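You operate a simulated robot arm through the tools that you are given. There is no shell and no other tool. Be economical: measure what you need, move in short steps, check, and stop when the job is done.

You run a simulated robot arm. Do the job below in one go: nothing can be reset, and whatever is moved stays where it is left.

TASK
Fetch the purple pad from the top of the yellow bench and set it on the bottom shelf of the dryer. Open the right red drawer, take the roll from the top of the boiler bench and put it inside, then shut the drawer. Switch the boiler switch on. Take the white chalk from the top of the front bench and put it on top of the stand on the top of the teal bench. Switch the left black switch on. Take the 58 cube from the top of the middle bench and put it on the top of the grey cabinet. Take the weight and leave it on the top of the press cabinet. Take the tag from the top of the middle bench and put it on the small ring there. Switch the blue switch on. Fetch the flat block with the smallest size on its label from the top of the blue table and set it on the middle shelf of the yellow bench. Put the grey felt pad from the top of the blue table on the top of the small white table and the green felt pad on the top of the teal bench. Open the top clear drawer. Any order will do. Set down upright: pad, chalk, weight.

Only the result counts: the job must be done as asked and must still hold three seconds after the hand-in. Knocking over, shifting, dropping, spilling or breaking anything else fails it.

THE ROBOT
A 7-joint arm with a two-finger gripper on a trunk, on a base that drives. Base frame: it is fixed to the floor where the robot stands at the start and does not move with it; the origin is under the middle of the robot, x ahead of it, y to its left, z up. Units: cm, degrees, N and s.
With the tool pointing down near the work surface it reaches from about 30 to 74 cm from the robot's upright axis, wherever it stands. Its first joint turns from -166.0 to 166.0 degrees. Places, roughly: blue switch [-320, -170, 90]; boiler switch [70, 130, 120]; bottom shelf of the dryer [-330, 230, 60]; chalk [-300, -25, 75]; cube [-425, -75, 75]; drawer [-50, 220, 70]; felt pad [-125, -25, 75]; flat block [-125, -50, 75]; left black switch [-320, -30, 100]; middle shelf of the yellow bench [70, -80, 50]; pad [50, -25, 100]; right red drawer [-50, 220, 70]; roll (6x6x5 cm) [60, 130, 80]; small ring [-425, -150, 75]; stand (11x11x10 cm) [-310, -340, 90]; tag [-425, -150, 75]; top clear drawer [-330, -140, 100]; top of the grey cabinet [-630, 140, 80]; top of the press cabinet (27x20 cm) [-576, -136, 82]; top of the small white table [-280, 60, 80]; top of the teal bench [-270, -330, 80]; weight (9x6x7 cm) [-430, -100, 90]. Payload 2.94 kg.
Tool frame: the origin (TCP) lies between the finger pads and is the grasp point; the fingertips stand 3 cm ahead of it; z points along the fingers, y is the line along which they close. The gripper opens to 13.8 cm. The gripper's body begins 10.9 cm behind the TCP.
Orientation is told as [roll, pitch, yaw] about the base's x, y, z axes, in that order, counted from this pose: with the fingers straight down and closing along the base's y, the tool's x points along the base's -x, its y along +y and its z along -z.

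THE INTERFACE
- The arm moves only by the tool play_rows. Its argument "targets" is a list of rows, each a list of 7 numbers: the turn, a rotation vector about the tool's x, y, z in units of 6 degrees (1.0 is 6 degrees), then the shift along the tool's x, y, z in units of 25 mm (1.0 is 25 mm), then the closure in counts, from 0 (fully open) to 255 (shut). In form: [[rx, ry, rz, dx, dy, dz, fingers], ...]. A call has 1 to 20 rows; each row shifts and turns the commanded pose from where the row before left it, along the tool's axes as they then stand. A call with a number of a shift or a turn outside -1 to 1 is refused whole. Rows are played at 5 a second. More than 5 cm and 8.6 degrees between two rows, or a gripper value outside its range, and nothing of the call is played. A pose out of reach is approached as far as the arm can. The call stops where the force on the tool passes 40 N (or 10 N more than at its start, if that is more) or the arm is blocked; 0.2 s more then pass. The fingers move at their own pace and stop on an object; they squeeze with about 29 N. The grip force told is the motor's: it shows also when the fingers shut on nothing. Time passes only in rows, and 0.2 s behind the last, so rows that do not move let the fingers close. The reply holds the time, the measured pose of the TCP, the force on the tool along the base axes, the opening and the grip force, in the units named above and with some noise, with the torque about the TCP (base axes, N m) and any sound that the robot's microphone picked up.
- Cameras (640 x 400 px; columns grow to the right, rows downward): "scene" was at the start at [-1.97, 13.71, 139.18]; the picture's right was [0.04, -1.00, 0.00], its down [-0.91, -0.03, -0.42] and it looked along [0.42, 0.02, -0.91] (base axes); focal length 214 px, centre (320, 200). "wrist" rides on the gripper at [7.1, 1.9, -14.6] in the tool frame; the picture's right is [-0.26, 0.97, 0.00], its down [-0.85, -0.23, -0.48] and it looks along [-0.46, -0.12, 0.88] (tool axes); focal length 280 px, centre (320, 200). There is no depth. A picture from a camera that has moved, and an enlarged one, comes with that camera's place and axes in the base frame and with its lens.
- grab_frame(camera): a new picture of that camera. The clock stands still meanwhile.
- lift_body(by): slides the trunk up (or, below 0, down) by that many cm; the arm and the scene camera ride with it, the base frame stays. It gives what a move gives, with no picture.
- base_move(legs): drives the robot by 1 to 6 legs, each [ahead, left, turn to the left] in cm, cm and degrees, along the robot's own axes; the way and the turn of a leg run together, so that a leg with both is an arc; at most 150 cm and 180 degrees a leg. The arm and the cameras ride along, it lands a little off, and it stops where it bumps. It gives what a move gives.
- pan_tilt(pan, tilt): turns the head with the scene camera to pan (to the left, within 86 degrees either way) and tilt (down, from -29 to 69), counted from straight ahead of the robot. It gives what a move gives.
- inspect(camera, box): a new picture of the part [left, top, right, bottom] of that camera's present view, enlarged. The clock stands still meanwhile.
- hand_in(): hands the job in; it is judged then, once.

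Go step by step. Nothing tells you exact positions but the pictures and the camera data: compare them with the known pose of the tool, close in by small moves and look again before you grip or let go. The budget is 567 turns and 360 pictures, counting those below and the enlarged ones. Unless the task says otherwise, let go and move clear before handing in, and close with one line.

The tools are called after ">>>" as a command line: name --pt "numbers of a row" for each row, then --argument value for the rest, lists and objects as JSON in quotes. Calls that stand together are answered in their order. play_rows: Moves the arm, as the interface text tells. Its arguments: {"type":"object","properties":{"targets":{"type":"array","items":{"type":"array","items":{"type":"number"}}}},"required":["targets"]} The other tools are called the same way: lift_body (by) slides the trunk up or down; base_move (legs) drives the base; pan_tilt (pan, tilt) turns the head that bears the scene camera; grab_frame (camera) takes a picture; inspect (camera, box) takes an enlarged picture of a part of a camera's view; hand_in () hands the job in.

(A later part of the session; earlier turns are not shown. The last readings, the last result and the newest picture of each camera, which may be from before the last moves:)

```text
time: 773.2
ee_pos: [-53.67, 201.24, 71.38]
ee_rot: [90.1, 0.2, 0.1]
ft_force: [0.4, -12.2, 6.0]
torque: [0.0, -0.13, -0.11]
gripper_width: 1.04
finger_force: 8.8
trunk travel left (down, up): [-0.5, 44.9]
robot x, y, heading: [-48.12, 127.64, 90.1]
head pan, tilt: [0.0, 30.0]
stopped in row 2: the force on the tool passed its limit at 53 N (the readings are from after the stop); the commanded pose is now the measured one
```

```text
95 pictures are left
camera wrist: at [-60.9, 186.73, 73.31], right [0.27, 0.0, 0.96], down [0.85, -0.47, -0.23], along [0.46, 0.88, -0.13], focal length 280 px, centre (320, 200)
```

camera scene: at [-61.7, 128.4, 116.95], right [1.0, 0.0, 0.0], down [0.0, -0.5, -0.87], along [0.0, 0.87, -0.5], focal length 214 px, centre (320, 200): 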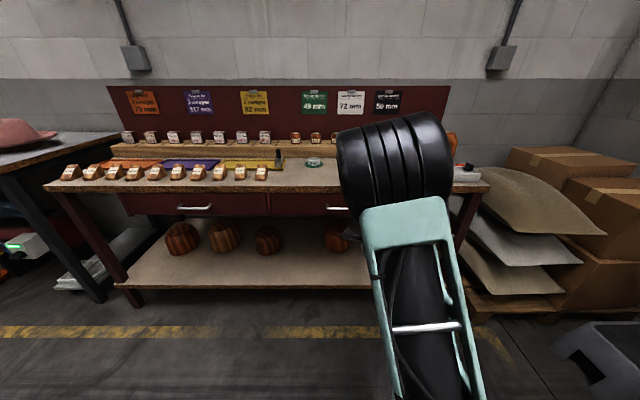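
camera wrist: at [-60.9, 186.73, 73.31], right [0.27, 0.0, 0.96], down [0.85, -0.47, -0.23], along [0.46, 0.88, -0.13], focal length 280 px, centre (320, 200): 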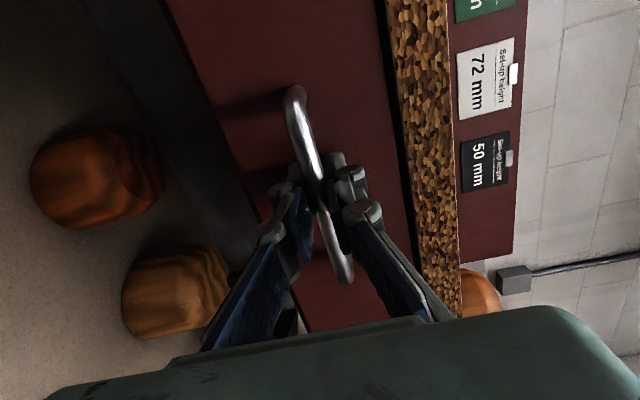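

>>> play_rows --pt "0 0 0 0 0 -0.1 255" --pt "0 0 0 0 0 0 255" --pt "0 0 0 0 0 0 255"

>>> play_rows --pt "0 0 0 0 0 -0.4 255" --pt "0 0 0 0 0 -0.8 255" --pt "0 0 0 0 0 -0.8 255"

>>> grab_frame --camera "wrist"

```text
time: 774.0
ee_pos: [-53.65, 201.18, 71.5]
ee_rot: [90.0, 0.3, 0.1]
ft_force: [0.8, 0.5, 10.4]
torque: [-0.11, -0.22, 0.04]
gripper_width: 1.0
finger_force: 37.4
trunk travel left (down, up): [-0.5, 44.9]
robot x, y, heading: [-48.25, 127.08, 90.1]
head pan, tilt: [0.0, 30.0]
```

```text
time: 774.8
ee_pos: [-53.69, 195.96, 71.48]
ee_rot: [90.0, 0.3, 0.1]
ft_force: [0.9, -0.1, 15.0]
torque: [-0.11, -0.26, 0.17]
gripper_width: 1.01
finger_force: 37.5
trunk travel left (down, up): [-0.5, 44.9]
robot x, y, heading: [-48.0, 127.18, 90.1]
head pan, tilt: [0.0, 30.0]
```

```text
94 pictures are left
camera wrist: at [-60.9, 181.44, 73.32], right [0.27, 0.0, 0.96], down [0.85, -0.47, -0.23], along [0.46, 0.88, -0.13], focal length 280 px, centre (320, 200)
```

wrist: 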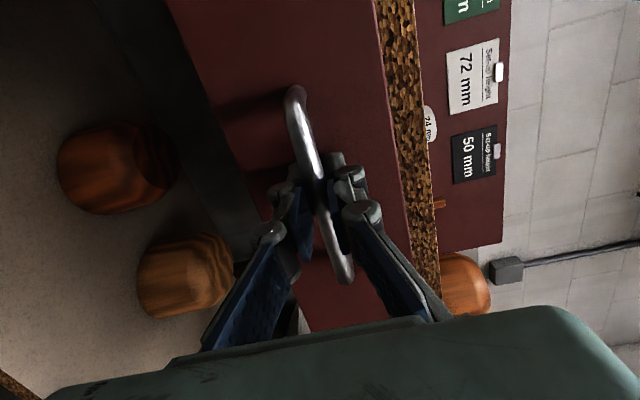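

>>> play_rows --pt "0 0 0 0 0 -0.8 255" --pt "0 0 0 0 0 -0.8 255" --pt "0 0 0 0 0 -0.7 255"

>>> base_move --legs '[[-8, 0, 0]]'

>>> pan_tilt --pan 0 --tilt 45

>>> grab_frame --camera "scene"

```text
time: 775.6
ee_pos: [-53.78, 190.13, 71.53]
ee_rot: [89.9, 0.3, 0.1]
ft_force: [1.2, -0.6, 17.0]
torque: [-0.06, -0.22, 0.79]
gripper_width: 1.03
finger_force: 36.5
trunk travel left (down, up): [-0.5, 44.9]
robot x, y, heading: [-48.3, 127.83, 90.2]
head pan, tilt: [0.0, 30.0]
```

```text
time: 776.7
ee_pos: [-53.64, 182.22, 71.35]
ee_rot: [89.9, 0.3, 0.2]
ft_force: [-0.6, -0.9, 17.1]
torque: [-0.1, -0.25, -0.14]
gripper_width: 1.01
finger_force: 36.9
trunk travel left (down, up): [-0.5, 44.9]
robot x, y, heading: [-47.93, 119.16, 90.3]
head pan, tilt: [0.0, 30.0]
```

```text
time: 777.5
ee_pos: [-53.76, 182.26, 71.37]
ee_rot: [90.0, 0.3, 0.2]
ft_force: [0.1, 0.3, 7.2]
torque: [-0.07, -0.24, -0.1]
gripper_width: 1.02
finger_force: 37.4
trunk travel left (down, up): [-0.5, 44.9]
robot x, y, heading: [-47.91, 119.25, 90.1]
head pan, tilt: [0.0, 45.0]
```

```text
93 pictures are left
camera scene: at [-61.68, 119.48, 114.69], right [1.0, 0.0, 0.0], down [0.0, -0.71, -0.71], along [0.0, 0.71, -0.71], focal length 214 px, centre (320, 200)
```

scene: 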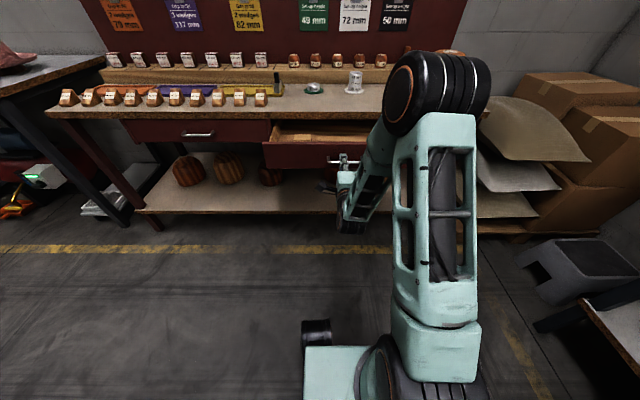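

>>> base_move --legs '[[-5, 0, 0]]'

>>> inspect --camera "scene" --box '[230, 90, 430, 210]'

```text
time: 778.4
ee_pos: [-53.75, 177.26, 71.46]
ee_rot: [90.0, 0.4, 0.0]
ft_force: [-1.4, 0.0, 10.4]
torque: [-0.05, -0.17, -0.07]
gripper_width: 1.03
finger_force: 36.7
trunk travel left (down, up): [-0.5, 44.9]
robot x, y, heading: [-47.96, 114.35, 90.1]
head pan, tilt: [0.0, 45.0]
```

```text
3.20 times, centred on (330, 150) of scene
camera zoom: at [-61.67, 114.5, 114.69], right [1.0, 0.0, 0.0], down [0.0, -0.71, -0.71], along [0.0, 0.71, -0.71], focal length 686 px, centre (288, 360)
```

zoom: 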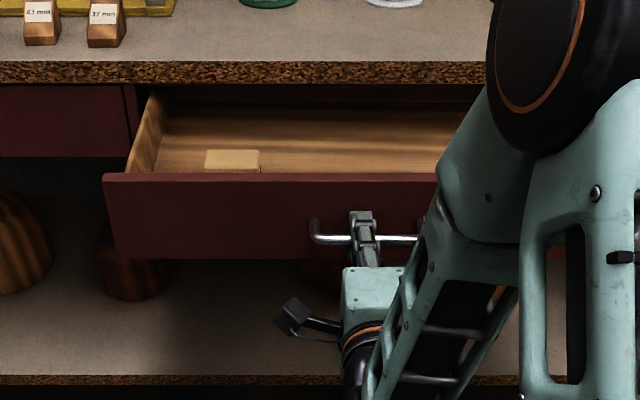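

>>> play_rows --pt "0 0 0 0 0 0 180" --pt "0 0 0 0 0 0 170" --pt "0 0 0 0 0 0 170"

>>> base_move --legs '[[-14, 0, 0]]'

>>> lift_body --by 27

>>> play_rows --pt "1 0 0 0 0 0 170" --pt "1 0 0 0 0 0 170" --pt "1 0 0 0 0 0 170" --pt "1 0 0 0 0 0 170" --pt "1 0 0 0 0 0 170" --pt "1 0 0 0 0 0 170" --pt "1 0 0 0 0 0 170" --pt "1 0 0 0 0 0 170" --pt "1 0 0 0 0 0 170" --pt "1 0 0 0 0 0 170" --pt "1 0 0 0 0 0 170" --pt "1 0 0 0 0 0 170" --pt "1 0 0 0 0 0 170" --pt "1 0 0 0 0 0 170" --pt "1 0 0 0 0 0 170"

>>> play_rows --pt "0 0 0 0 -1 -1 170" --pt "0 0 0 0 -1 -1 170" --pt "0 0 0 0 -1 -1 170" --pt "0 0 0 0 -1 0 170" --pt "0 0 0 0 -1 0 170" --pt "0 0 0 0 -1 0 170" --pt "0 0 0 0 -1 0 170"

>>> grab_frame --camera "scene"

```text
time: 779.2
ee_pos: [-53.7, 177.31, 71.34]
ee_rot: [89.9, 0.3, 0.0]
ft_force: [0.3, 0.1, 0.2]
torque: [0.01, 0.0, 0.02]
gripper_width: 4.59
finger_force: 0.1
trunk travel left (down, up): [-0.5, 44.9]
robot x, y, heading: [-47.78, 114.21, 89.9]
head pan, tilt: [0.0, 45.0]
```

```text
time: 780.5
ee_pos: [-53.73, 163.3, 71.46]
ee_rot: [89.8, 0.3, 0.2]
ft_force: [0.2, 0.7, -0.3]
torque: [-0.01, -0.07, 0.0]
gripper_width: 4.61
finger_force: 0.1
trunk travel left (down, up): [-0.5, 44.9]
robot x, y, heading: [-47.92, 100.69, 90.2]
head pan, tilt: [0.0, 45.0]
```

```text
time: 783.3
ee_pos: [-53.78, 163.24, 98.27]
ee_rot: [89.8, 0.3, 0.2]
ft_force: [0.0, 0.5, -0.3]
torque: [0.01, -0.01, 0.01]
gripper_width: 4.59
finger_force: 0.2
trunk travel left (down, up): [-27.5, 17.9]
robot x, y, heading: [-48.09, 100.58, 90.0]
head pan, tilt: [0.0, 45.0]
```

```text
time: 786.5
ee_pos: [-53.4, 163.16, 97.39]
ee_rot: [-0.2, 0.3, 0.1]
ft_force: [0.2, -0.4, -0.1]
torque: [-0.01, 0.02, 0.02]
gripper_width: 4.61
finger_force: 0.0
out of reach, approached as far as the arm can: row 8
trunk travel left (down, up): [-27.5, 17.9]
robot x, y, heading: [-47.53, 100.54, 90.0]
head pan, tilt: [0.0, 45.0]
```

```text
time: 788.1
ee_pos: [-53.49, 145.54, 104.71]
ee_rot: [-0.1, 0.4, 0.3]
ft_force: [0.2, 0.4, -0.7]
torque: [-0.01, 0.0, 0.0]
gripper_width: 4.62
finger_force: 0.1
trunk travel left (down, up): [-27.5, 17.9]
robot x, y, heading: [-48.44, 100.38, 90.0]
head pan, tilt: [0.0, 45.0]
```

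```text
91 pictures are left
camera scene: at [-61.64, 100.54, 141.68], right [1.0, 0.0, 0.0], down [0.0, -0.71, -0.71], along [0.0, 0.71, -0.71], focal length 214 px, centre (320, 200)
```

scene: 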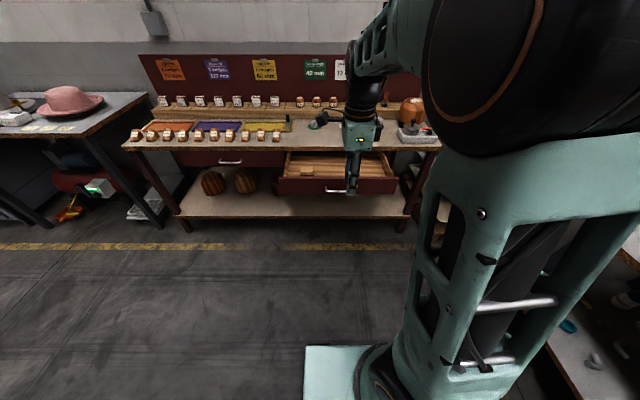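

>>> base_move --legs '[[0, 0, -90], [38, 12, 0]]'

>>> pan_tilt --pan 0 --tilt 30

>>> grab_frame --camera "scene"

>>> grab_frame --camera "wrist"

```text
time: 794.4
ee_pos: [34.73, 118.17, 104.92]
ee_rot: [-0.1, 0.3, -89.6]
ft_force: [0.4, 0.5, -0.4]
torque: [0.03, -0.05, 0.03]
gripper_width: 4.62
finger_force: 0.2
trunk travel left (down, up): [-27.5, 17.9]
robot x, y, heading: [-10.42, 112.79, 0.3]
head pan, tilt: [0.0, 45.0]
```

```text
time: 795.1
ee_pos: [34.73, 118.3, 105.02]
ee_rot: [0.0, 0.3, -89.7]
ft_force: [0.4, 0.4, -0.2]
torque: [-0.03, 0.0, 0.01]
gripper_width: 4.6
finger_force: 0.0
trunk travel left (down, up): [-27.5, 17.9]
robot x, y, heading: [-10.3, 112.61, 0.5]
head pan, tilt: [0.0, 30.0]
```

```text
90 pictures are left
camera scene: at [-9.39, 126.2, 143.94], right [0.01, -1.0, 0.0], down [-0.5, 0.0, -0.87], along [0.87, 0.01, -0.5], focal length 214 px, centre (320, 200)
```

scene: 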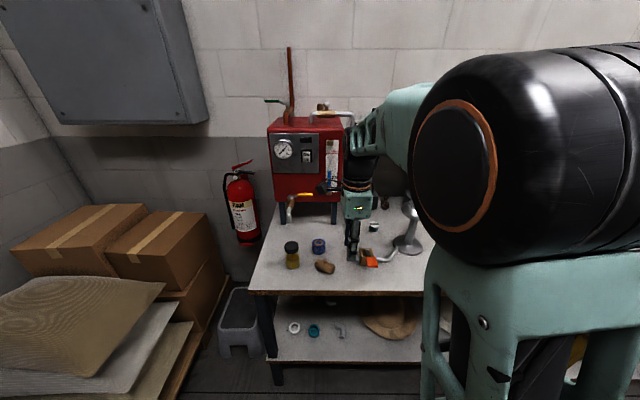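

```text
89 pictures are left
camera wrist: at [36.59, 125.34, 119.47], right [0.97, -0.26, 0.0], down [-0.22, -0.85, 0.47], along [-0.12, -0.46, -0.88], focal length 280 px, centre (320, 200)
```

wrist: 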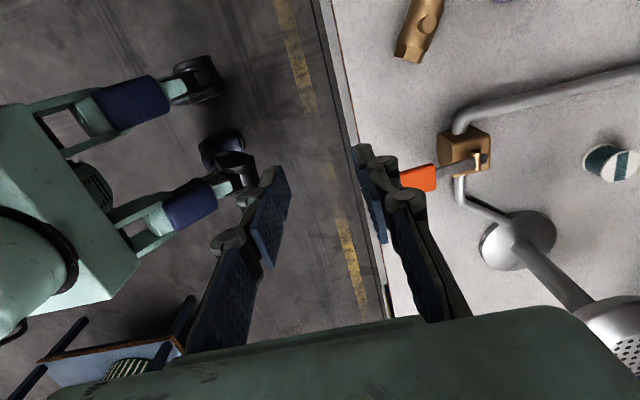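

>>> inspect --camera "scene" --box '[250, 95, 400, 285]'

>>> inspect --camera "scene" --box '[265, 120, 345, 170]'

```text
2.11 times, centred on (325, 190) of scene
camera zoom: at [-9.39, 126.2, 143.94], right [0.01, -1.0, 0.0], down [-0.5, 0.0, -0.87], along [0.87, 0.01, -0.5], focal length 452 px, centre (310, 221)
```

zoom: 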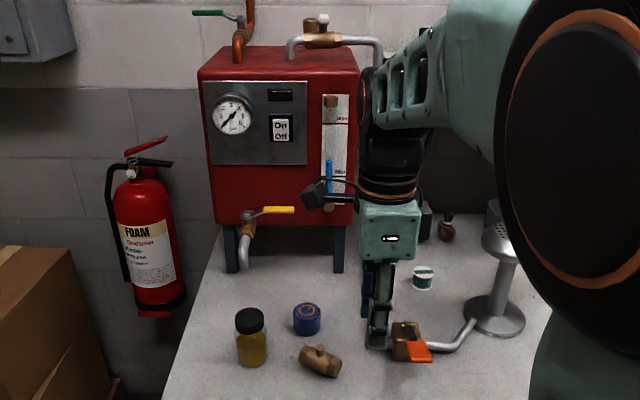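

```text
8.00 times, centred on (305, 145) of scene
camera zoom: at [-9.39, 126.2, 143.94], right [0.01, -1.0, 0.0], down [-0.5, 0.0, -0.87], along [0.87, 0.01, -0.5], focal length 1716 px, centre (440, 640)
```

zoom: 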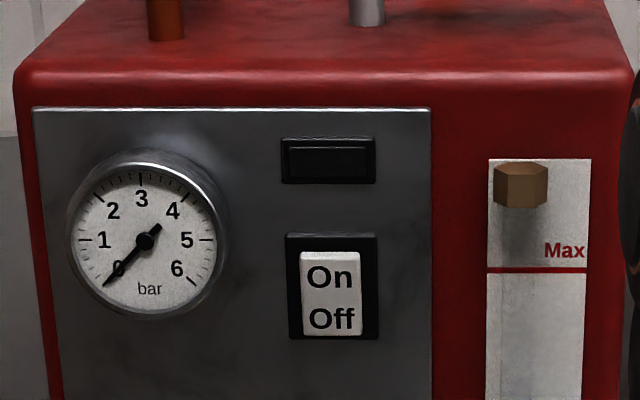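

>>> base_move --legs '[[-10, 0, 0]]'

>>> play_rows --pt "0 0 0 0 1 0 255" --pt "0 0 0 0 1 0 255" --pt "0 0 0 0 1 0 255" --pt "0 0 0 0 1 0 255" --pt "0 0 0 0 1 0 255" --pt "0 0 0 0 1 0 255" --pt "0 0 0 0 1 0 255"

>>> play_rows --pt "-1 0 0 0 0 0 255" --pt "-1 0 0 0 0 0 255" --pt "-1 0 0 0 0 0 255" --pt "-1 0 0 0 0 0 255" --pt "-1 0 0 0 0 0 255" --pt "-1 0 0 0 0 0 255" --pt "-1 0 0 0 0 0 255" --pt "-1 0 0 0 0 0 255" --pt "-1 0 0 0 0 0 255" --pt "-1 0 0 0 0 0 255" --pt "-1 0 0 0 0 0 255" --pt "-1 0 0 0 0 0 255" --pt "-1 0 0 0 0 0 255" --pt "-1 0 0 0 0 0 255" --pt "-1 0 0 0 0 0 255"

>>> lift_body --by 12

>>> grab_frame --camera "wrist"

>>> grab_frame --camera "scene"

```text
time: 796.3
ee_pos: [24.89, 118.3, 104.85]
ee_rot: [-0.1, 0.3, -89.5]
ft_force: [-0.5, -0.1, 0.2]
torque: [0.0, -0.01, 0.03]
gripper_width: 4.63
finger_force: 0.0
trunk travel left (down, up): [-27.5, 17.9]
robot x, y, heading: [-20.18, 112.63, 0.3]
head pan, tilt: [0.0, 30.0]
```

```text
time: 797.9
ee_pos: [42.53, 118.43, 104.88]
ee_rot: [-0.1, 0.2, -89.7]
ft_force: [-0.4, 0.3, 0.2]
torque: [0.01, -0.01, -0.04]
gripper_width: 0.01
finger_force: 28.7
trunk travel left (down, up): [-27.5, 17.9]
robot x, y, heading: [-20.32, 112.56, 0.3]
head pan, tilt: [0.0, 30.0]
```

```text
time: 801.1
ee_pos: [42.48, 118.43, 104.91]
ee_rot: [89.9, 0.3, -89.6]
ft_force: [0.5, -0.7, 0.4]
torque: [0.0, 0.04, 0.01]
gripper_width: 0.02
finger_force: 28.2
trunk travel left (down, up): [-27.5, 17.9]
robot x, y, heading: [-20.03, 112.87, 0.4]
head pan, tilt: [0.0, 30.0]
```

```text
time: 802.6
ee_pos: [42.43, 118.32, 116.96]
ee_rot: [89.9, 0.3, -89.6]
ft_force: [-0.5, -0.4, 0.5]
torque: [-0.01, 0.01, 0.02]
gripper_width: 0.0
finger_force: 28.3
trunk travel left (down, up): [-39.5, 5.9]
robot x, y, heading: [-20.52, 112.64, 0.5]
head pan, tilt: [0.0, 30.0]
```

```text
86 pictures are left
camera wrist: at [27.71, 125.35, 118.85], right [0.0, -0.27, 0.96], down [-0.47, -0.85, -0.23], along [0.88, -0.45, -0.13], focal length 280 px, centre (320, 200)
```

wrist: 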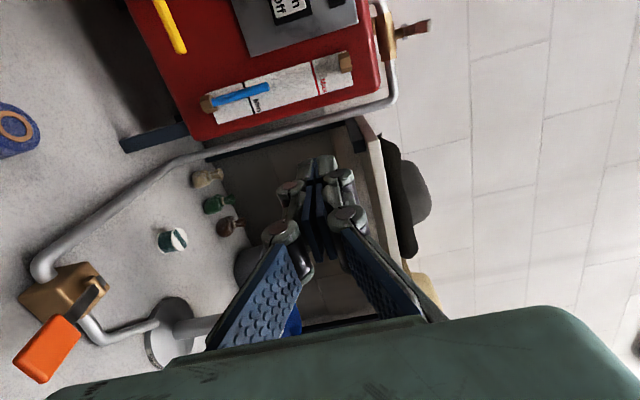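

```text
85 pictures are left
camera scene: at [-19.24, 126.14, 155.94], right [0.01, -1.0, 0.0], down [-0.5, 0.0, -0.87], along [0.87, 0.01, -0.5], focal length 214 px, centre (320, 200)
```

scene: 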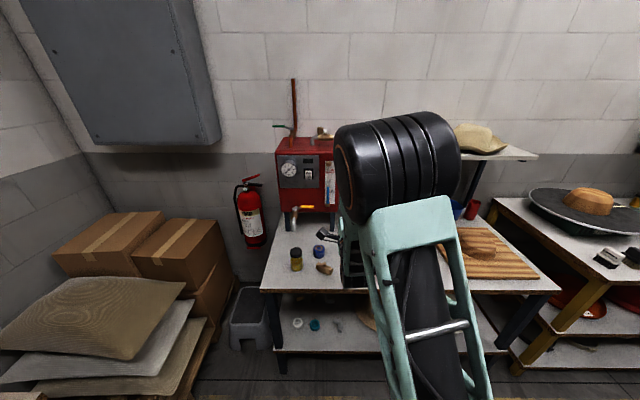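

>>> play_rows --pt "0 0 0 1 0 0 255" --pt "0 0 0 1 0 0 255" --pt "0 0 0 1 0 0 255" --pt "0 0 0 1 0 0 255" --pt "0 0 0 1 0 0 255" --pt "0 0 0 0.7 0 0 255"

>>> base_move --legs '[[17, 0, 0]]'

>>> grab_frame --camera "wrist"

>>> inspect --camera "scene" --box '[250, 120, 400, 230]'

```text
time: 804.0
ee_pos: [42.37, 132.5, 116.94]
ee_rot: [89.9, 0.2, -89.6]
ft_force: [-0.6, 0.0, 0.8]
torque: [-0.01, 0.01, -0.03]
gripper_width: 0.0
finger_force: 28.3
trunk travel left (down, up): [-39.5, 5.9]
robot x, y, heading: [-20.19, 112.75, 0.4]
head pan, tilt: [0.0, 30.0]
```

```text
time: 805.4
ee_pos: [59.22, 132.5, 116.98]
ee_rot: [89.9, 0.4, -89.5]
ft_force: [-0.2, 0.3, 0.8]
torque: [0.02, -0.01, -0.01]
gripper_width: 0.0
finger_force: 28.9
trunk travel left (down, up): [-39.5, 5.9]
robot x, y, heading: [-3.21, 112.79, 0.4]
head pan, tilt: [0.0, 30.0]
```

```text
84 pictures are left
camera wrist: at [44.68, 139.6, 118.96], right [0.0, -0.27, 0.96], down [-0.47, -0.85, -0.23], along [0.88, -0.45, -0.13], focal length 280 px, centre (320, 200)
```

wrist: 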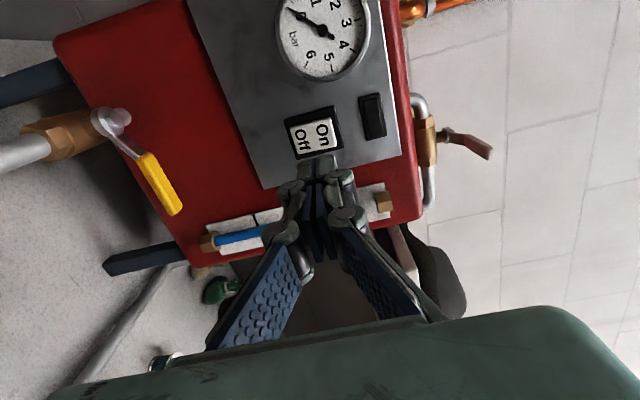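

```text
3.64 times, centred on (325, 175) of scene
camera zoom: at [-2.22, 126.25, 155.94], right [0.01, -1.0, 0.0], down [-0.5, 0.0, -0.87], along [0.87, 0.01, -0.5], focal length 780 px, centre (302, 291)
```

zoom: 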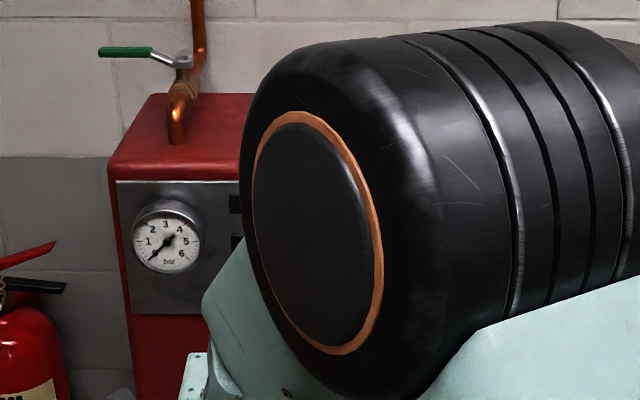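

>>> play_rows --pt "0 0 0 0 0 1 255" --pt "0 0 0 0 0 1 255" --pt "0 0 0 0 0 1 255"

>>> inspect --camera "wrist" --box '[220, 60, 420, 220]'

```text
time: 806.2
ee_pos: [66.95, 132.67, 117.01]
ee_rot: [89.9, 0.3, -89.6]
ft_force: [-0.1, 0.2, 0.3]
torque: [-0.01, -0.01, -0.01]
gripper_width: 0.01
finger_force: 28.3
trunk travel left (down, up): [-39.5, 5.9]
robot x, y, heading: [-3.27, 112.5, 0.2]
head pan, tilt: [0.0, 30.0]
```

```text
2.50 times, centred on (320, 140) of wrist
camera zoom: at [52.17, 139.63, 119.05], right [0.0, -0.27, 0.96], down [-0.47, -0.85, -0.23], along [0.88, -0.45, -0.13], focal length 701 px, centre (320, 350)
```

zoom: 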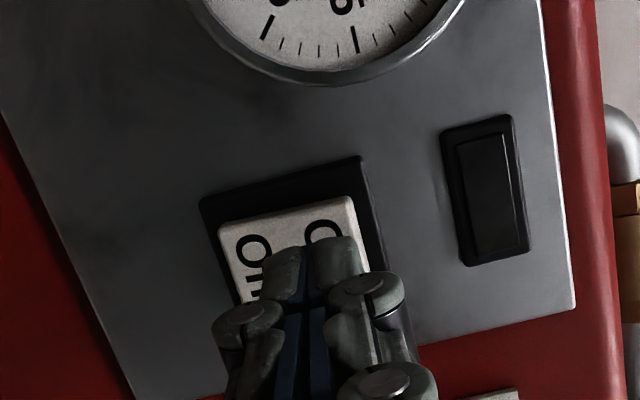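

>>> play_rows --pt "0 0 0 0 0.22 0.2 255" --pt "0 0 0 0 0 0.2 255" --pt "0 0 0 0 0 0.2 255"

>>> play_rows --pt "0 0 0 0 0 0.15 255" --pt "0 0 0 0 0 0.15 255"

>>> inspect --camera "wrist" --box '[220, 60, 420, 220]'

```text
time: 807.0
ee_pos: [68.35, 132.58, 117.55]
ee_rot: [89.9, 0.2, -89.6]
ft_force: [-0.1, -0.1, 0.3]
torque: [-0.01, 0.0, 0.0]
gripper_width: 0.0
finger_force: 28.7
trunk travel left (down, up): [-39.5, 5.9]
robot x, y, heading: [-2.96, 112.86, 0.3]
head pan, tilt: [0.0, 30.0]
```

```text
time: 807.6
ee_pos: [69.17, 132.65, 117.55]
ee_rot: [90.0, 0.4, -89.6]
ft_force: [-0.9, -0.4, 0.7]
torque: [0.0, 0.0, 0.03]
gripper_width: 0.0
finger_force: 28.5
trunk travel left (down, up): [-39.5, 5.9]
robot x, y, heading: [-3.07, 112.57, 0.2]
head pan, tilt: [0.0, 30.0]
```

```text
2.50 times, centred on (320, 140) of wrist
camera zoom: at [54.41, 139.68, 119.53], right [0.0, -0.27, 0.96], down [-0.47, -0.85, -0.23], along [0.88, -0.45, -0.13], focal length 701 px, centre (320, 350)
```

zoom: 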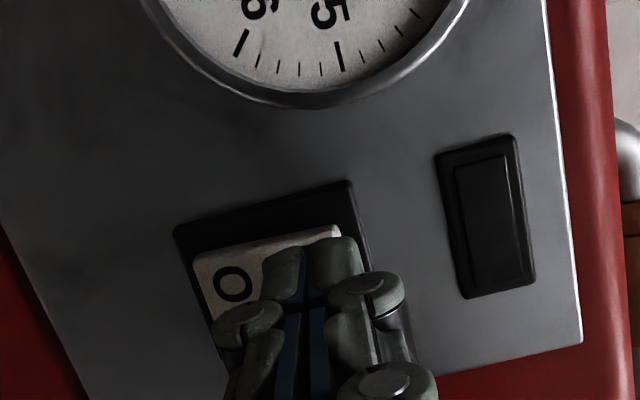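

>>> play_rows --pt "0 0 0 0 0 0.15 255" --pt "0 0 0 0 0 0.15 255"

>>> play_rows --pt "0 0 0 0 0 0.15 255" --pt "0 0 0 0 0 0.12 255"

>>> inspect --camera "wrist" --box '[220, 60, 420, 220]'

```text
time: 808.2
ee_pos: [69.89, 132.68, 117.59]
ee_rot: [89.9, 0.3, -89.5]
ft_force: [0.0, 0.8, 0.6]
torque: [-0.02, 0.0, 0.03]
gripper_width: 0.01
finger_force: 28.6
trunk travel left (down, up): [-39.5, 5.9]
robot x, y, heading: [-3.22, 112.8, 0.5]
head pan, tilt: [0.0, 30.0]
```

```text
time: 808.8
ee_pos: [70.56, 132.78, 117.51]
ee_rot: [89.9, 0.4, -89.7]
ft_force: [-1.1, 0.0, -0.4]
torque: [-0.01, 0.02, 0.03]
gripper_width: 0.0
finger_force: 28.9
trunk travel left (down, up): [-39.5, 5.9]
robot x, y, heading: [-2.85, 112.63, 0.3]
head pan, tilt: [0.0, 30.0]
```

```text
2.50 times, centred on (320, 140) of wrist
camera zoom: at [55.8, 139.71, 119.51], right [0.0, -0.27, 0.96], down [-0.47, -0.85, -0.23], along [0.88, -0.45, -0.13], focal length 701 px, centre (320, 350)
```

zoom: 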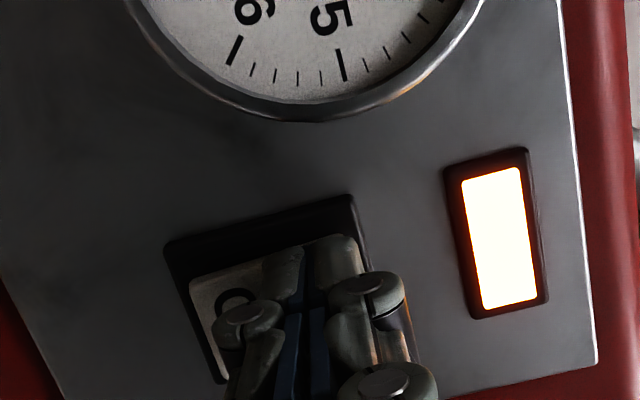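

>>> play_rows --pt "0 0 0 0 0 -1 255" --pt "0 0 0 0 0 -1 255" --pt "0 0 0 0 0 -1 255" --pt "0 0 0 0 0 -1 255"

>>> base_move --legs '[[-17, 0, 0]]'

>>> lift_body --by -12

>>> play_rows --pt "1 0 0 0 0 0 255" --pt "1 0 0 0 0 0 255" --pt "1 0 0 0 0 0 255" --pt "1 0 0 0 0 0 255" --pt "1 0 0 0 0 0 255" --pt "1 0 0 0 0 0 255" --pt "1 0 0 0 0 0 255" --pt "1 0 0 0 0 0 255" --pt "1 0 0 0 0 0 255" --pt "1 0 0 0 0 0 255" --pt "1 0 0 0 0 0 255" --pt "1 0 0 0 0 0 255" --pt "1 0 0 0 0 0 255" --pt "1 0 0 0 0 0 200" --pt "1 0 0 0 0 0 100"

>>> grab_frame --camera "scene"

>>> grab_frame --camera "wrist"

```text
time: 809.8
ee_pos: [60.56, 132.57, 117.58]
ee_rot: [90.0, 0.3, -89.6]
ft_force: [0.4, -0.7, -0.7]
torque: [0.03, 0.0, 0.01]
gripper_width: 0.01
finger_force: 28.6
trunk travel left (down, up): [-39.5, 5.9]
robot x, y, heading: [-3.27, 112.97, 0.3]
head pan, tilt: [0.0, 30.0]
```

```text
time: 811.3
ee_pos: [43.78, 132.28, 117.45]
ee_rot: [89.9, 0.3, -89.6]
ft_force: [0.1, 1.1, -0.1]
torque: [-0.02, 0.01, 0.04]
gripper_width: 0.0
finger_force: 28.8
trunk travel left (down, up): [-39.5, 5.9]
robot x, y, heading: [-19.64, 112.84, 0.2]
head pan, tilt: [0.0, 30.0]
```

```text
time: 812.8
ee_pos: [43.78, 132.36, 105.44]
ee_rot: [89.9, 0.3, -89.7]
ft_force: [0.9, 0.2, -0.1]
torque: [-0.02, 0.01, 0.01]
gripper_width: 0.0
finger_force: 28.6
trunk travel left (down, up): [-27.5, 17.9]
robot x, y, heading: [-20.08, 112.72, 0.4]
head pan, tilt: [0.0, 30.0]
```

```text
time: 816.0
ee_pos: [43.74, 132.29, 105.34]
ee_rot: [-0.2, 0.2, -89.7]
ft_force: [0.1, 0.6, 1.1]
torque: [0.02, -0.01, 0.01]
gripper_width: 7.94
finger_force: 0.0
trunk travel left (down, up): [-27.5, 17.9]
robot x, y, heading: [-20.14, 112.68, -0.0]
head pan, tilt: [0.0, 30.0]
```

```text
79 pictures are left
camera scene: at [-19.05, 126.18, 143.94], right [0.01, -1.0, 0.0], down [-0.5, 0.0, -0.87], along [0.87, 0.0, -0.5], focal length 214 px, centre (320, 200)
```

scene: 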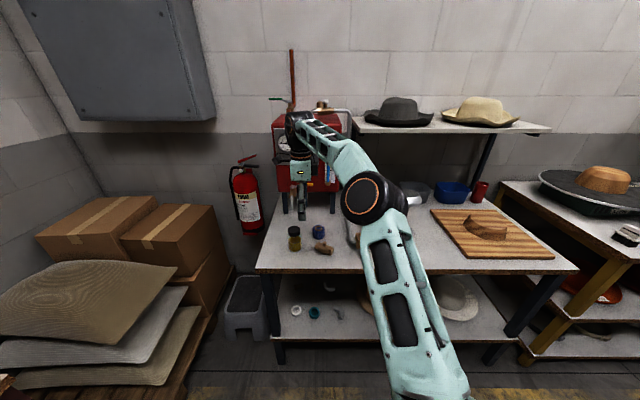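

```text
78 pictures are left
camera wrist: at [45.62, 139.42, 119.9], right [0.97, -0.26, -0.01], down [-0.22, -0.85, 0.47], along [-0.13, -0.46, -0.88], focal length 280 px, centre (320, 200)
```

wrist: 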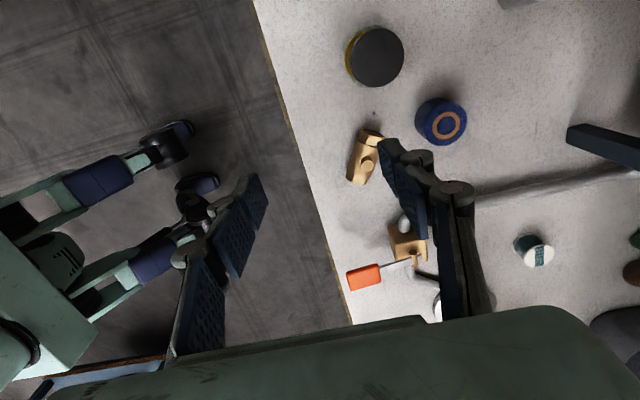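

>>> base_move --legs '[[15, 0, 0]]'

>>> play_rows --pt "0 0 0 -1 0 0 90" --pt "0 0 0 -1 0 0.5 90" --pt "0 0 0 -0.2 0 1 90" --pt "0 0 0 0 0 1 90" --pt "0 0 0 0 0 1 90" --pt "0 0 0 0 0 1 90"

>>> grab_frame --camera "wrist"

>>> inspect --camera "scene" --box '[260, 190, 380, 280]'

```text
time: 817.4
ee_pos: [58.97, 132.31, 105.36]
ee_rot: [-0.2, 0.4, -89.8]
ft_force: [0.8, 0.6, -0.1]
torque: [0.01, 0.0, -0.02]
gripper_width: 8.38
finger_force: 0.0
trunk travel left (down, up): [-27.5, 17.9]
robot x, y, heading: [-4.98, 112.66, 0.2]
head pan, tilt: [0.0, 30.0]
```

```text
time: 818.8
ee_pos: [58.96, 127.03, 94.23]
ee_rot: [-0.1, 0.3, -89.7]
ft_force: [0.4, -1.0, 1.1]
torque: [0.01, -0.01, 0.01]
gripper_width: 8.95
finger_force: 0.1
trunk travel left (down, up): [-27.5, 17.9]
robot x, y, heading: [-4.81, 112.74, 0.1]
head pan, tilt: [0.0, 30.0]
```

```text
77 pictures are left
camera wrist: at [60.8, 134.03, 108.7], right [0.97, -0.26, 0.0], down [-0.23, -0.85, 0.47], along [-0.12, -0.46, -0.88], focal length 280 px, centre (320, 200)
```

wrist: 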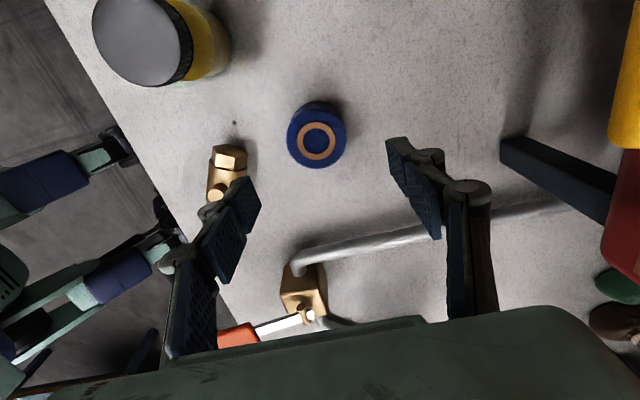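

```text
4.44 times, centred on (320, 235) of scene
camera zoom: at [-3.93, 126.22, 143.95], right [0.0, -1.0, 0.0], down [-0.5, 0.0, -0.87], along [0.87, 0.0, -0.5], focal length 953 px, centre (320, 44)
```

zoom: 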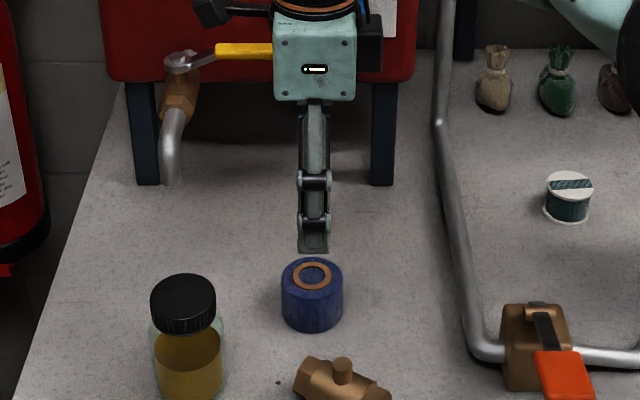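

>>> play_rows --pt "0 0 0 0 -0.1 1 90" --pt "0 0 0 0 0 1 100" --pt "0 0 0 0 0 1 100" --pt "0 0 0 0 0 1 100" --pt "0 0 0 0 0 0.1 100" --pt "0 0 0 0 0 0 255" --pt "0 0 0 0 0 0 255" --pt "0 0 0 0 0 0 255" --pt "0 0 0 0 0 0 255"

>>> grab_frame --camera "wrist"

```text
time: 820.8
ee_pos: [58.64, 126.83, 83.95]
ee_rot: [0.0, 0.4, -89.7]
ft_force: [0.3, -0.2, -0.1]
torque: [0.01, 0.0, -0.02]
gripper_width: 5.28
finger_force: 29.3
trunk travel left (down, up): [-27.5, 17.9]
robot x, y, heading: [-4.98, 112.79, 0.1]
head pan, tilt: [0.0, 30.0]
```

```text
75 pictures are left
camera wrist: at [60.52, 133.92, 98.41], right [0.97, -0.26, 0.0], down [-0.23, -0.85, 0.47], along [-0.12, -0.46, -0.88], focal length 280 px, centre (320, 200)
```

wrist: 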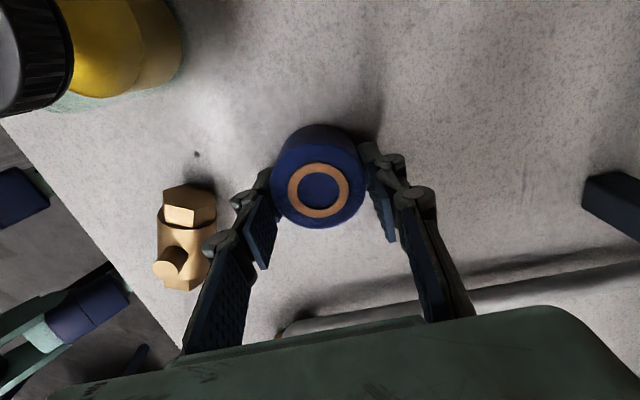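

>>> play_rows --pt "0 0 0 0 0 -1 255" --pt "0 0 0 0 0 -1 255" --pt "0 0 0 0 0 -1 255" --pt "0 0 0 0 0 -1 255" --pt "0 0 0 0 0 -1 255" --pt "0 0 0 0 0 -1 255" --pt "0 0 0 0 0 -1 255" --pt "0 0 0 0 0 -1 255" --pt "0 0 0 0 0 -1 255" --pt "0 0 0 0 -1 0 255" --pt "0 0 0 0 -1 0 255" --pt "0 0 0 0 -1 0 255" --pt "0 0 0 0 -1 0 255" --pt "0 0 0 0 -1 0 255" --pt "0 0 0 0 -1 0 255" --pt "0 0 0 0 -1 0 255"

>>> base_move --legs '[[-40, -8, 0], [0, 0, 90], [20, 0, 0]]'

>>> pan_tilt --pan 0 --tilt 50

>>> grab_frame --camera "scene"

>>> grab_frame --camera "wrist"

```text
time: 824.2
ee_pos: [41.13, 126.61, 106.36]
ee_rot: [0.0, 0.3, -89.9]
ft_force: [0.4, 0.7, -0.2]
torque: [0.0, 0.0, -0.03]
gripper_width: 5.31
finger_force: 28.9
trunk travel left (down, up): [-27.5, 17.9]
robot x, y, heading: [-4.9, 113.11, 0.4]
head pan, tilt: [0.0, 30.0]
```

```text
time: 831.7
ee_pos: [-57.91, 171.29, 106.41]
ee_rot: [-0.1, 0.3, -0.4]
ft_force: [-0.1, 0.1, -0.4]
torque: [-0.04, 0.01, 0.01]
gripper_width: 5.29
finger_force: 29.4
trunk travel left (down, up): [-27.5, 17.9]
robot x, y, heading: [-44.44, 124.74, 89.7]
head pan, tilt: [0.0, 30.0]
```

```text
time: 832.5
ee_pos: [-57.85, 171.12, 106.47]
ee_rot: [-0.1, 0.3, -0.4]
ft_force: [-1.0, 0.8, -1.0]
torque: [0.07, -0.02, -0.04]
gripper_width: 5.27
finger_force: 28.4
trunk travel left (down, up): [-27.5, 17.9]
robot x, y, heading: [-44.47, 124.82, 89.6]
head pan, tilt: [0.0, 50.0]
```

```text
74 pictures are left
camera scene: at [-57.99, 124.68, 141.0], right [1.0, -0.01, 0.0], down [-0.01, -0.77, -0.64], along [0.0, 0.64, -0.77], focal length 214 px, centre (320, 200)
```

scene: 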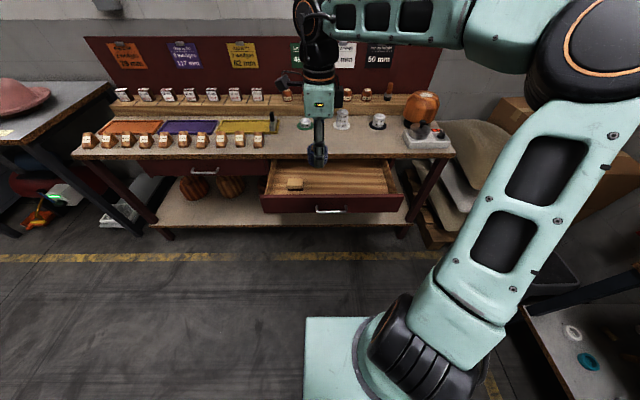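

```text
73 pictures are left
camera wrist: at [-64.99, 173.25, 120.95], right [0.27, 0.96, 0.0], down [0.85, -0.24, 0.47], along [0.45, -0.13, -0.88], focal length 280 px, centre (320, 200)
```

wrist: 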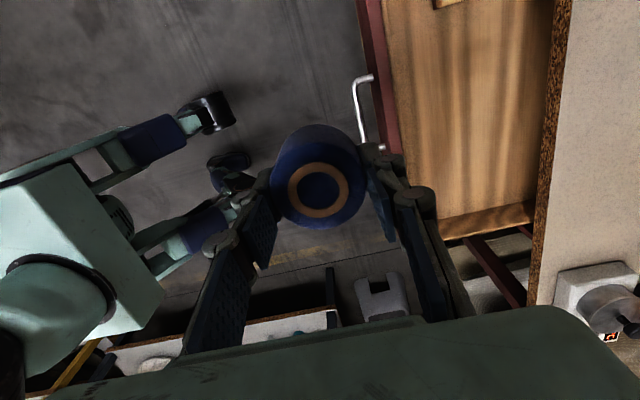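

>>> play_rows --pt "0 0 0 -0.5 1 0 255" --pt "0 0 0 -0.5 1 0 255" --pt "0 0 0 -0.5 1 0 255" --pt "0 0 0 -0.5 1 0 255" --pt "0 0 0 -0.5 1 0 255" --pt "0 0 0 -0.5 1 0 255" --pt "0 0 0 -0.5 1 0 255" --pt "0 0 0 -0.5 0.4 1 255" --pt "0 0 0 0 0 1 255" --pt "0 0 0 0 0 1 255" --pt "0 0 0 0 0 1 255" --pt "0 0 0 0 0 1 255" --pt "0 0 0 0 0 1 255" --pt "0 0 0 0 0 1 255"

>>> grab_frame --camera "wrist"

>>> inspect --camera "scene" --box '[250, 120, 430, 230]'

```text
time: 835.5
ee_pos: [-47.95, 189.64, 88.87]
ee_rot: [-0.2, 0.2, -0.3]
ft_force: [0.4, 0.3, -0.9]
torque: [-0.03, -0.01, 0.0]
gripper_width: 5.27
finger_force: 29.5
trunk travel left (down, up): [-27.5, 17.9]
robot x, y, heading: [-44.39, 125.19, 89.6]
head pan, tilt: [0.0, 50.0]
```

```text
72 pictures are left
camera wrist: at [-55.12, 191.68, 103.32], right [0.27, 0.96, 0.0], down [0.85, -0.24, 0.47], along [0.45, -0.13, -0.88], focal length 280 px, centre (320, 200)
```

wrist: 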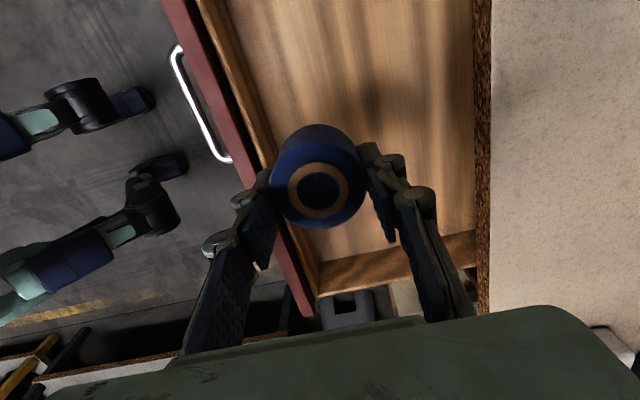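

```text
3.56 times, centred on (340, 175) of scene
camera zoom: at [-57.99, 124.69, 140.99], right [1.0, -0.01, 0.0], down [-0.01, -0.77, -0.64], along [0.0, 0.64, -0.77], focal length 763 px, centre (249, 289)
```

zoom: 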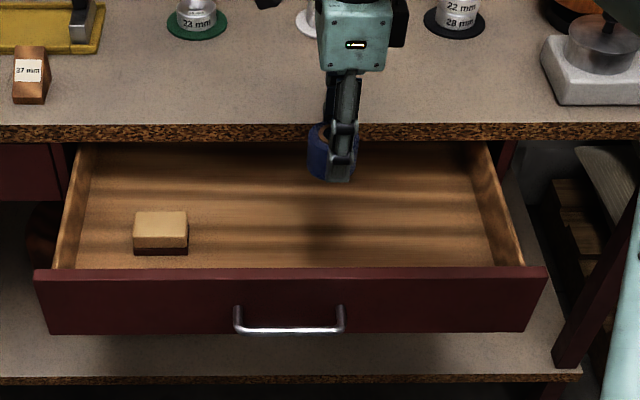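

>>> play_rows --pt "0 0 0 0 1 0 255" --pt "0 0 0 0 0.2 1 255" --pt "0 0 0 0 0 1 255" --pt "0 0 0 0 0 1 255" --pt "0 0 0 0 0 1 255" --pt "0 0 0 0 0 1 255"

>>> inspect --camera "scene" --box '[250, 120, 430, 230]'

>>> grab_frame --camera "wrist"

```text
time: 836.9
ee_pos: [-48.03, 192.5, 76.18]
ee_rot: [-0.1, 0.3, -0.4]
ft_force: [0.1, -0.3, -1.7]
torque: [0.0, 0.01, 0.0]
gripper_width: 5.29
finger_force: 29.1
trunk travel left (down, up): [-27.5, 17.9]
robot x, y, heading: [-44.47, 124.86, 89.8]
head pan, tilt: [0.0, 50.0]
```

```text
3.56 times, centred on (340, 175) of scene
camera zoom: at [-57.99, 124.68, 140.99], right [1.0, -0.01, 0.0], down [-0.01, -0.77, -0.64], along [0.0, 0.64, -0.77], focal length 763 px, centre (249, 289)
```

zoom: 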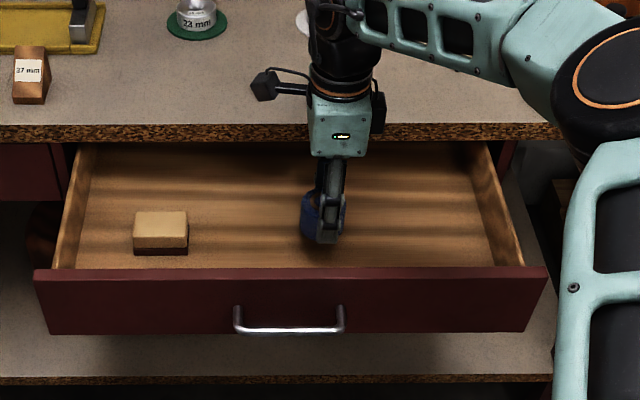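

```text
69 pictures are left
camera wrist: at [-55.04, 194.58, 90.75], right [0.27, 0.96, 0.0], down [0.85, -0.24, 0.47], along [0.45, -0.13, -0.88], focal length 280 px, centre (320, 200)
```

wrist: 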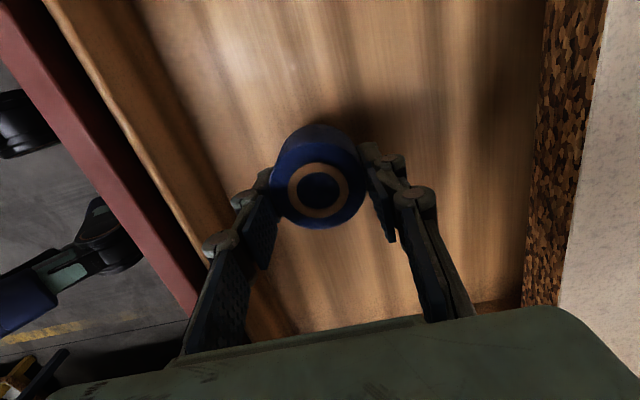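

Lower until contact.

>>> play_rows --pt "0 0 0 0 0 0.5 255" --pt "0 0 0 0 0 0.4 255" --pt "0 0 0 0 0 0.3 255"

>>> play_rows --pt "0 0 0 0 0 0.2 255" --pt "0 0 0 0 0 0.2 255"

```text
time: 837.7
ee_pos: [-47.94, 192.66, 73.26]
ee_rot: [-0.1, 0.3, -0.4]
ft_force: [-0.7, -0.4, 0.1]
torque: [-0.01, 0.03, -0.01]
gripper_width: 5.28
finger_force: 29.1
trunk travel left (down, up): [-27.5, 17.9]
robot x, y, heading: [-44.59, 125.03, 89.4]
head pan, tilt: [0.0, 50.0]
```

```text
time: 838.3
ee_pos: [-47.81, 192.52, 72.35]
ee_rot: [0.0, 0.2, -0.4]
ft_force: [-0.7, -0.7, -1.5]
torque: [0.01, 0.01, 0.02]
gripper_width: 5.26
finger_force: 29.3
trunk travel left (down, up): [-27.5, 17.9]
robot x, y, heading: [-44.67, 125.08, 89.6]
head pan, tilt: [0.0, 50.0]
```

>>> play_rows --pt "0 0 0 0 0 0.2 255" --pt "0 0 0 0 0 0.2 255"

>>> play_rows --pt "0 0 0 0 0 0.2 255" --pt "0 0 0 0 0 0.2 255"

```text
time: 838.9
ee_pos: [-47.81, 192.67, 71.88]
ee_rot: [0.5, 0.2, -0.5]
ft_force: [1.0, 0.9, 27.4]
torque: [0.01, 0.1, 0.01]
gripper_width: 5.34
finger_force: 29.7
trunk travel left (down, up): [-27.5, 17.9]
robot x, y, heading: [-44.37, 125.12, 89.7]
head pan, tilt: [0.0, 50.0]
```

```text
time: 839.5
ee_pos: [-47.78, 192.91, 71.24]
ee_rot: [0.6, 0.3, -0.6]
ft_force: [0.3, 1.2, 17.7]
torque: [-0.5, -0.06, -0.04]
gripper_width: 5.28
finger_force: 28.9
trunk travel left (down, up): [-27.5, 17.9]
robot x, y, heading: [-44.48, 124.87, 89.5]
head pan, tilt: [0.0, 50.0]
stopped in row 2: the force on the tool passed its limit at 43 N (the readings are from after the stop); the commanded pose is now the measured one
```

>>> play_rows --pt "0 0 0 0 0 -0.15 150" --pt "0 0 0 0 0 0 140" --pt "0 0 0 0 0 0 130" --pt "0 0 0 0 0 -0.5 130" --pt "0 0 0 0 0 -1 130" --pt "0 0 0 0 0 -1 130" --pt "0 0 0 0 0 -1 130" --pt "0 0 0 0 0 -1 130" --pt "0 0 0 0 0 -1 130" --pt "0 0 0 0 0 -1 130" --pt "0 0 0 0 0 -1 130" --pt "0 0 0 0 0 -1 130" --pt "0 0 0 0 0 -1 130" --pt "0 0 0 0 0 -1 130"

>>> grab_frame --camera "wrist"

>>> inspect --camera "scene" --box '[250, 120, 430, 230]'

```text
time: 842.5
ee_pos: [-47.71, 192.65, 97.69]
ee_rot: [0.1, 0.2, -0.3]
ft_force: [-0.4, -0.1, -0.8]
torque: [-0.03, -0.01, -0.02]
gripper_width: 6.74
finger_force: 0.1
trunk travel left (down, up): [-27.5, 17.9]
robot x, y, heading: [-44.58, 125.13, 89.6]
head pan, tilt: [0.0, 50.0]
```

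```text
68 pictures are left
camera wrist: at [-54.91, 194.62, 112.15], right [0.27, 0.96, 0.0], down [0.85, -0.24, 0.47], along [0.45, -0.13, -0.88], focal length 280 px, centre (320, 200)
```

wrist: 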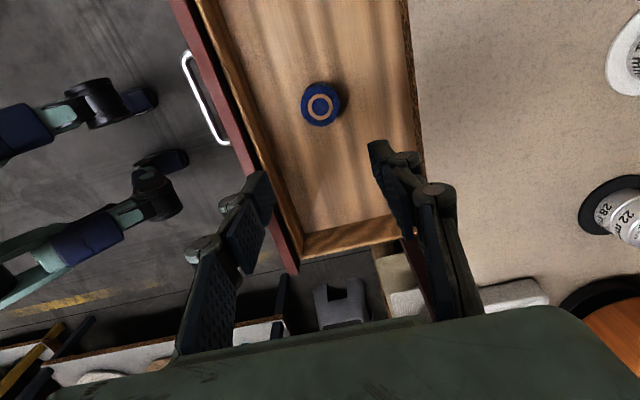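

```text
3.56 times, centred on (340, 175) of scene
camera zoom: at [-57.99, 124.66, 140.99], right [1.0, -0.01, 0.0], down [-0.01, -0.77, -0.64], along [0.0, 0.64, -0.77], focal length 763 px, centre (249, 289)
```

zoom: 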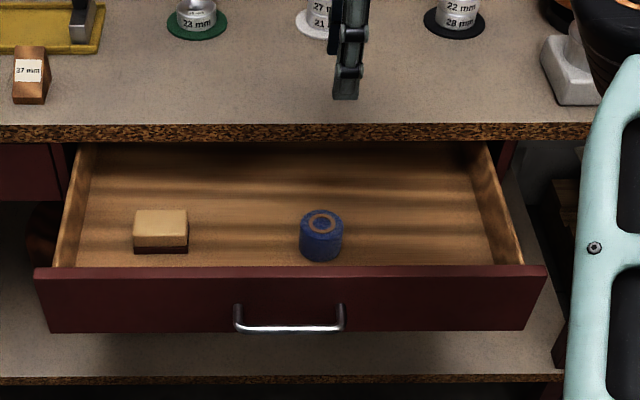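

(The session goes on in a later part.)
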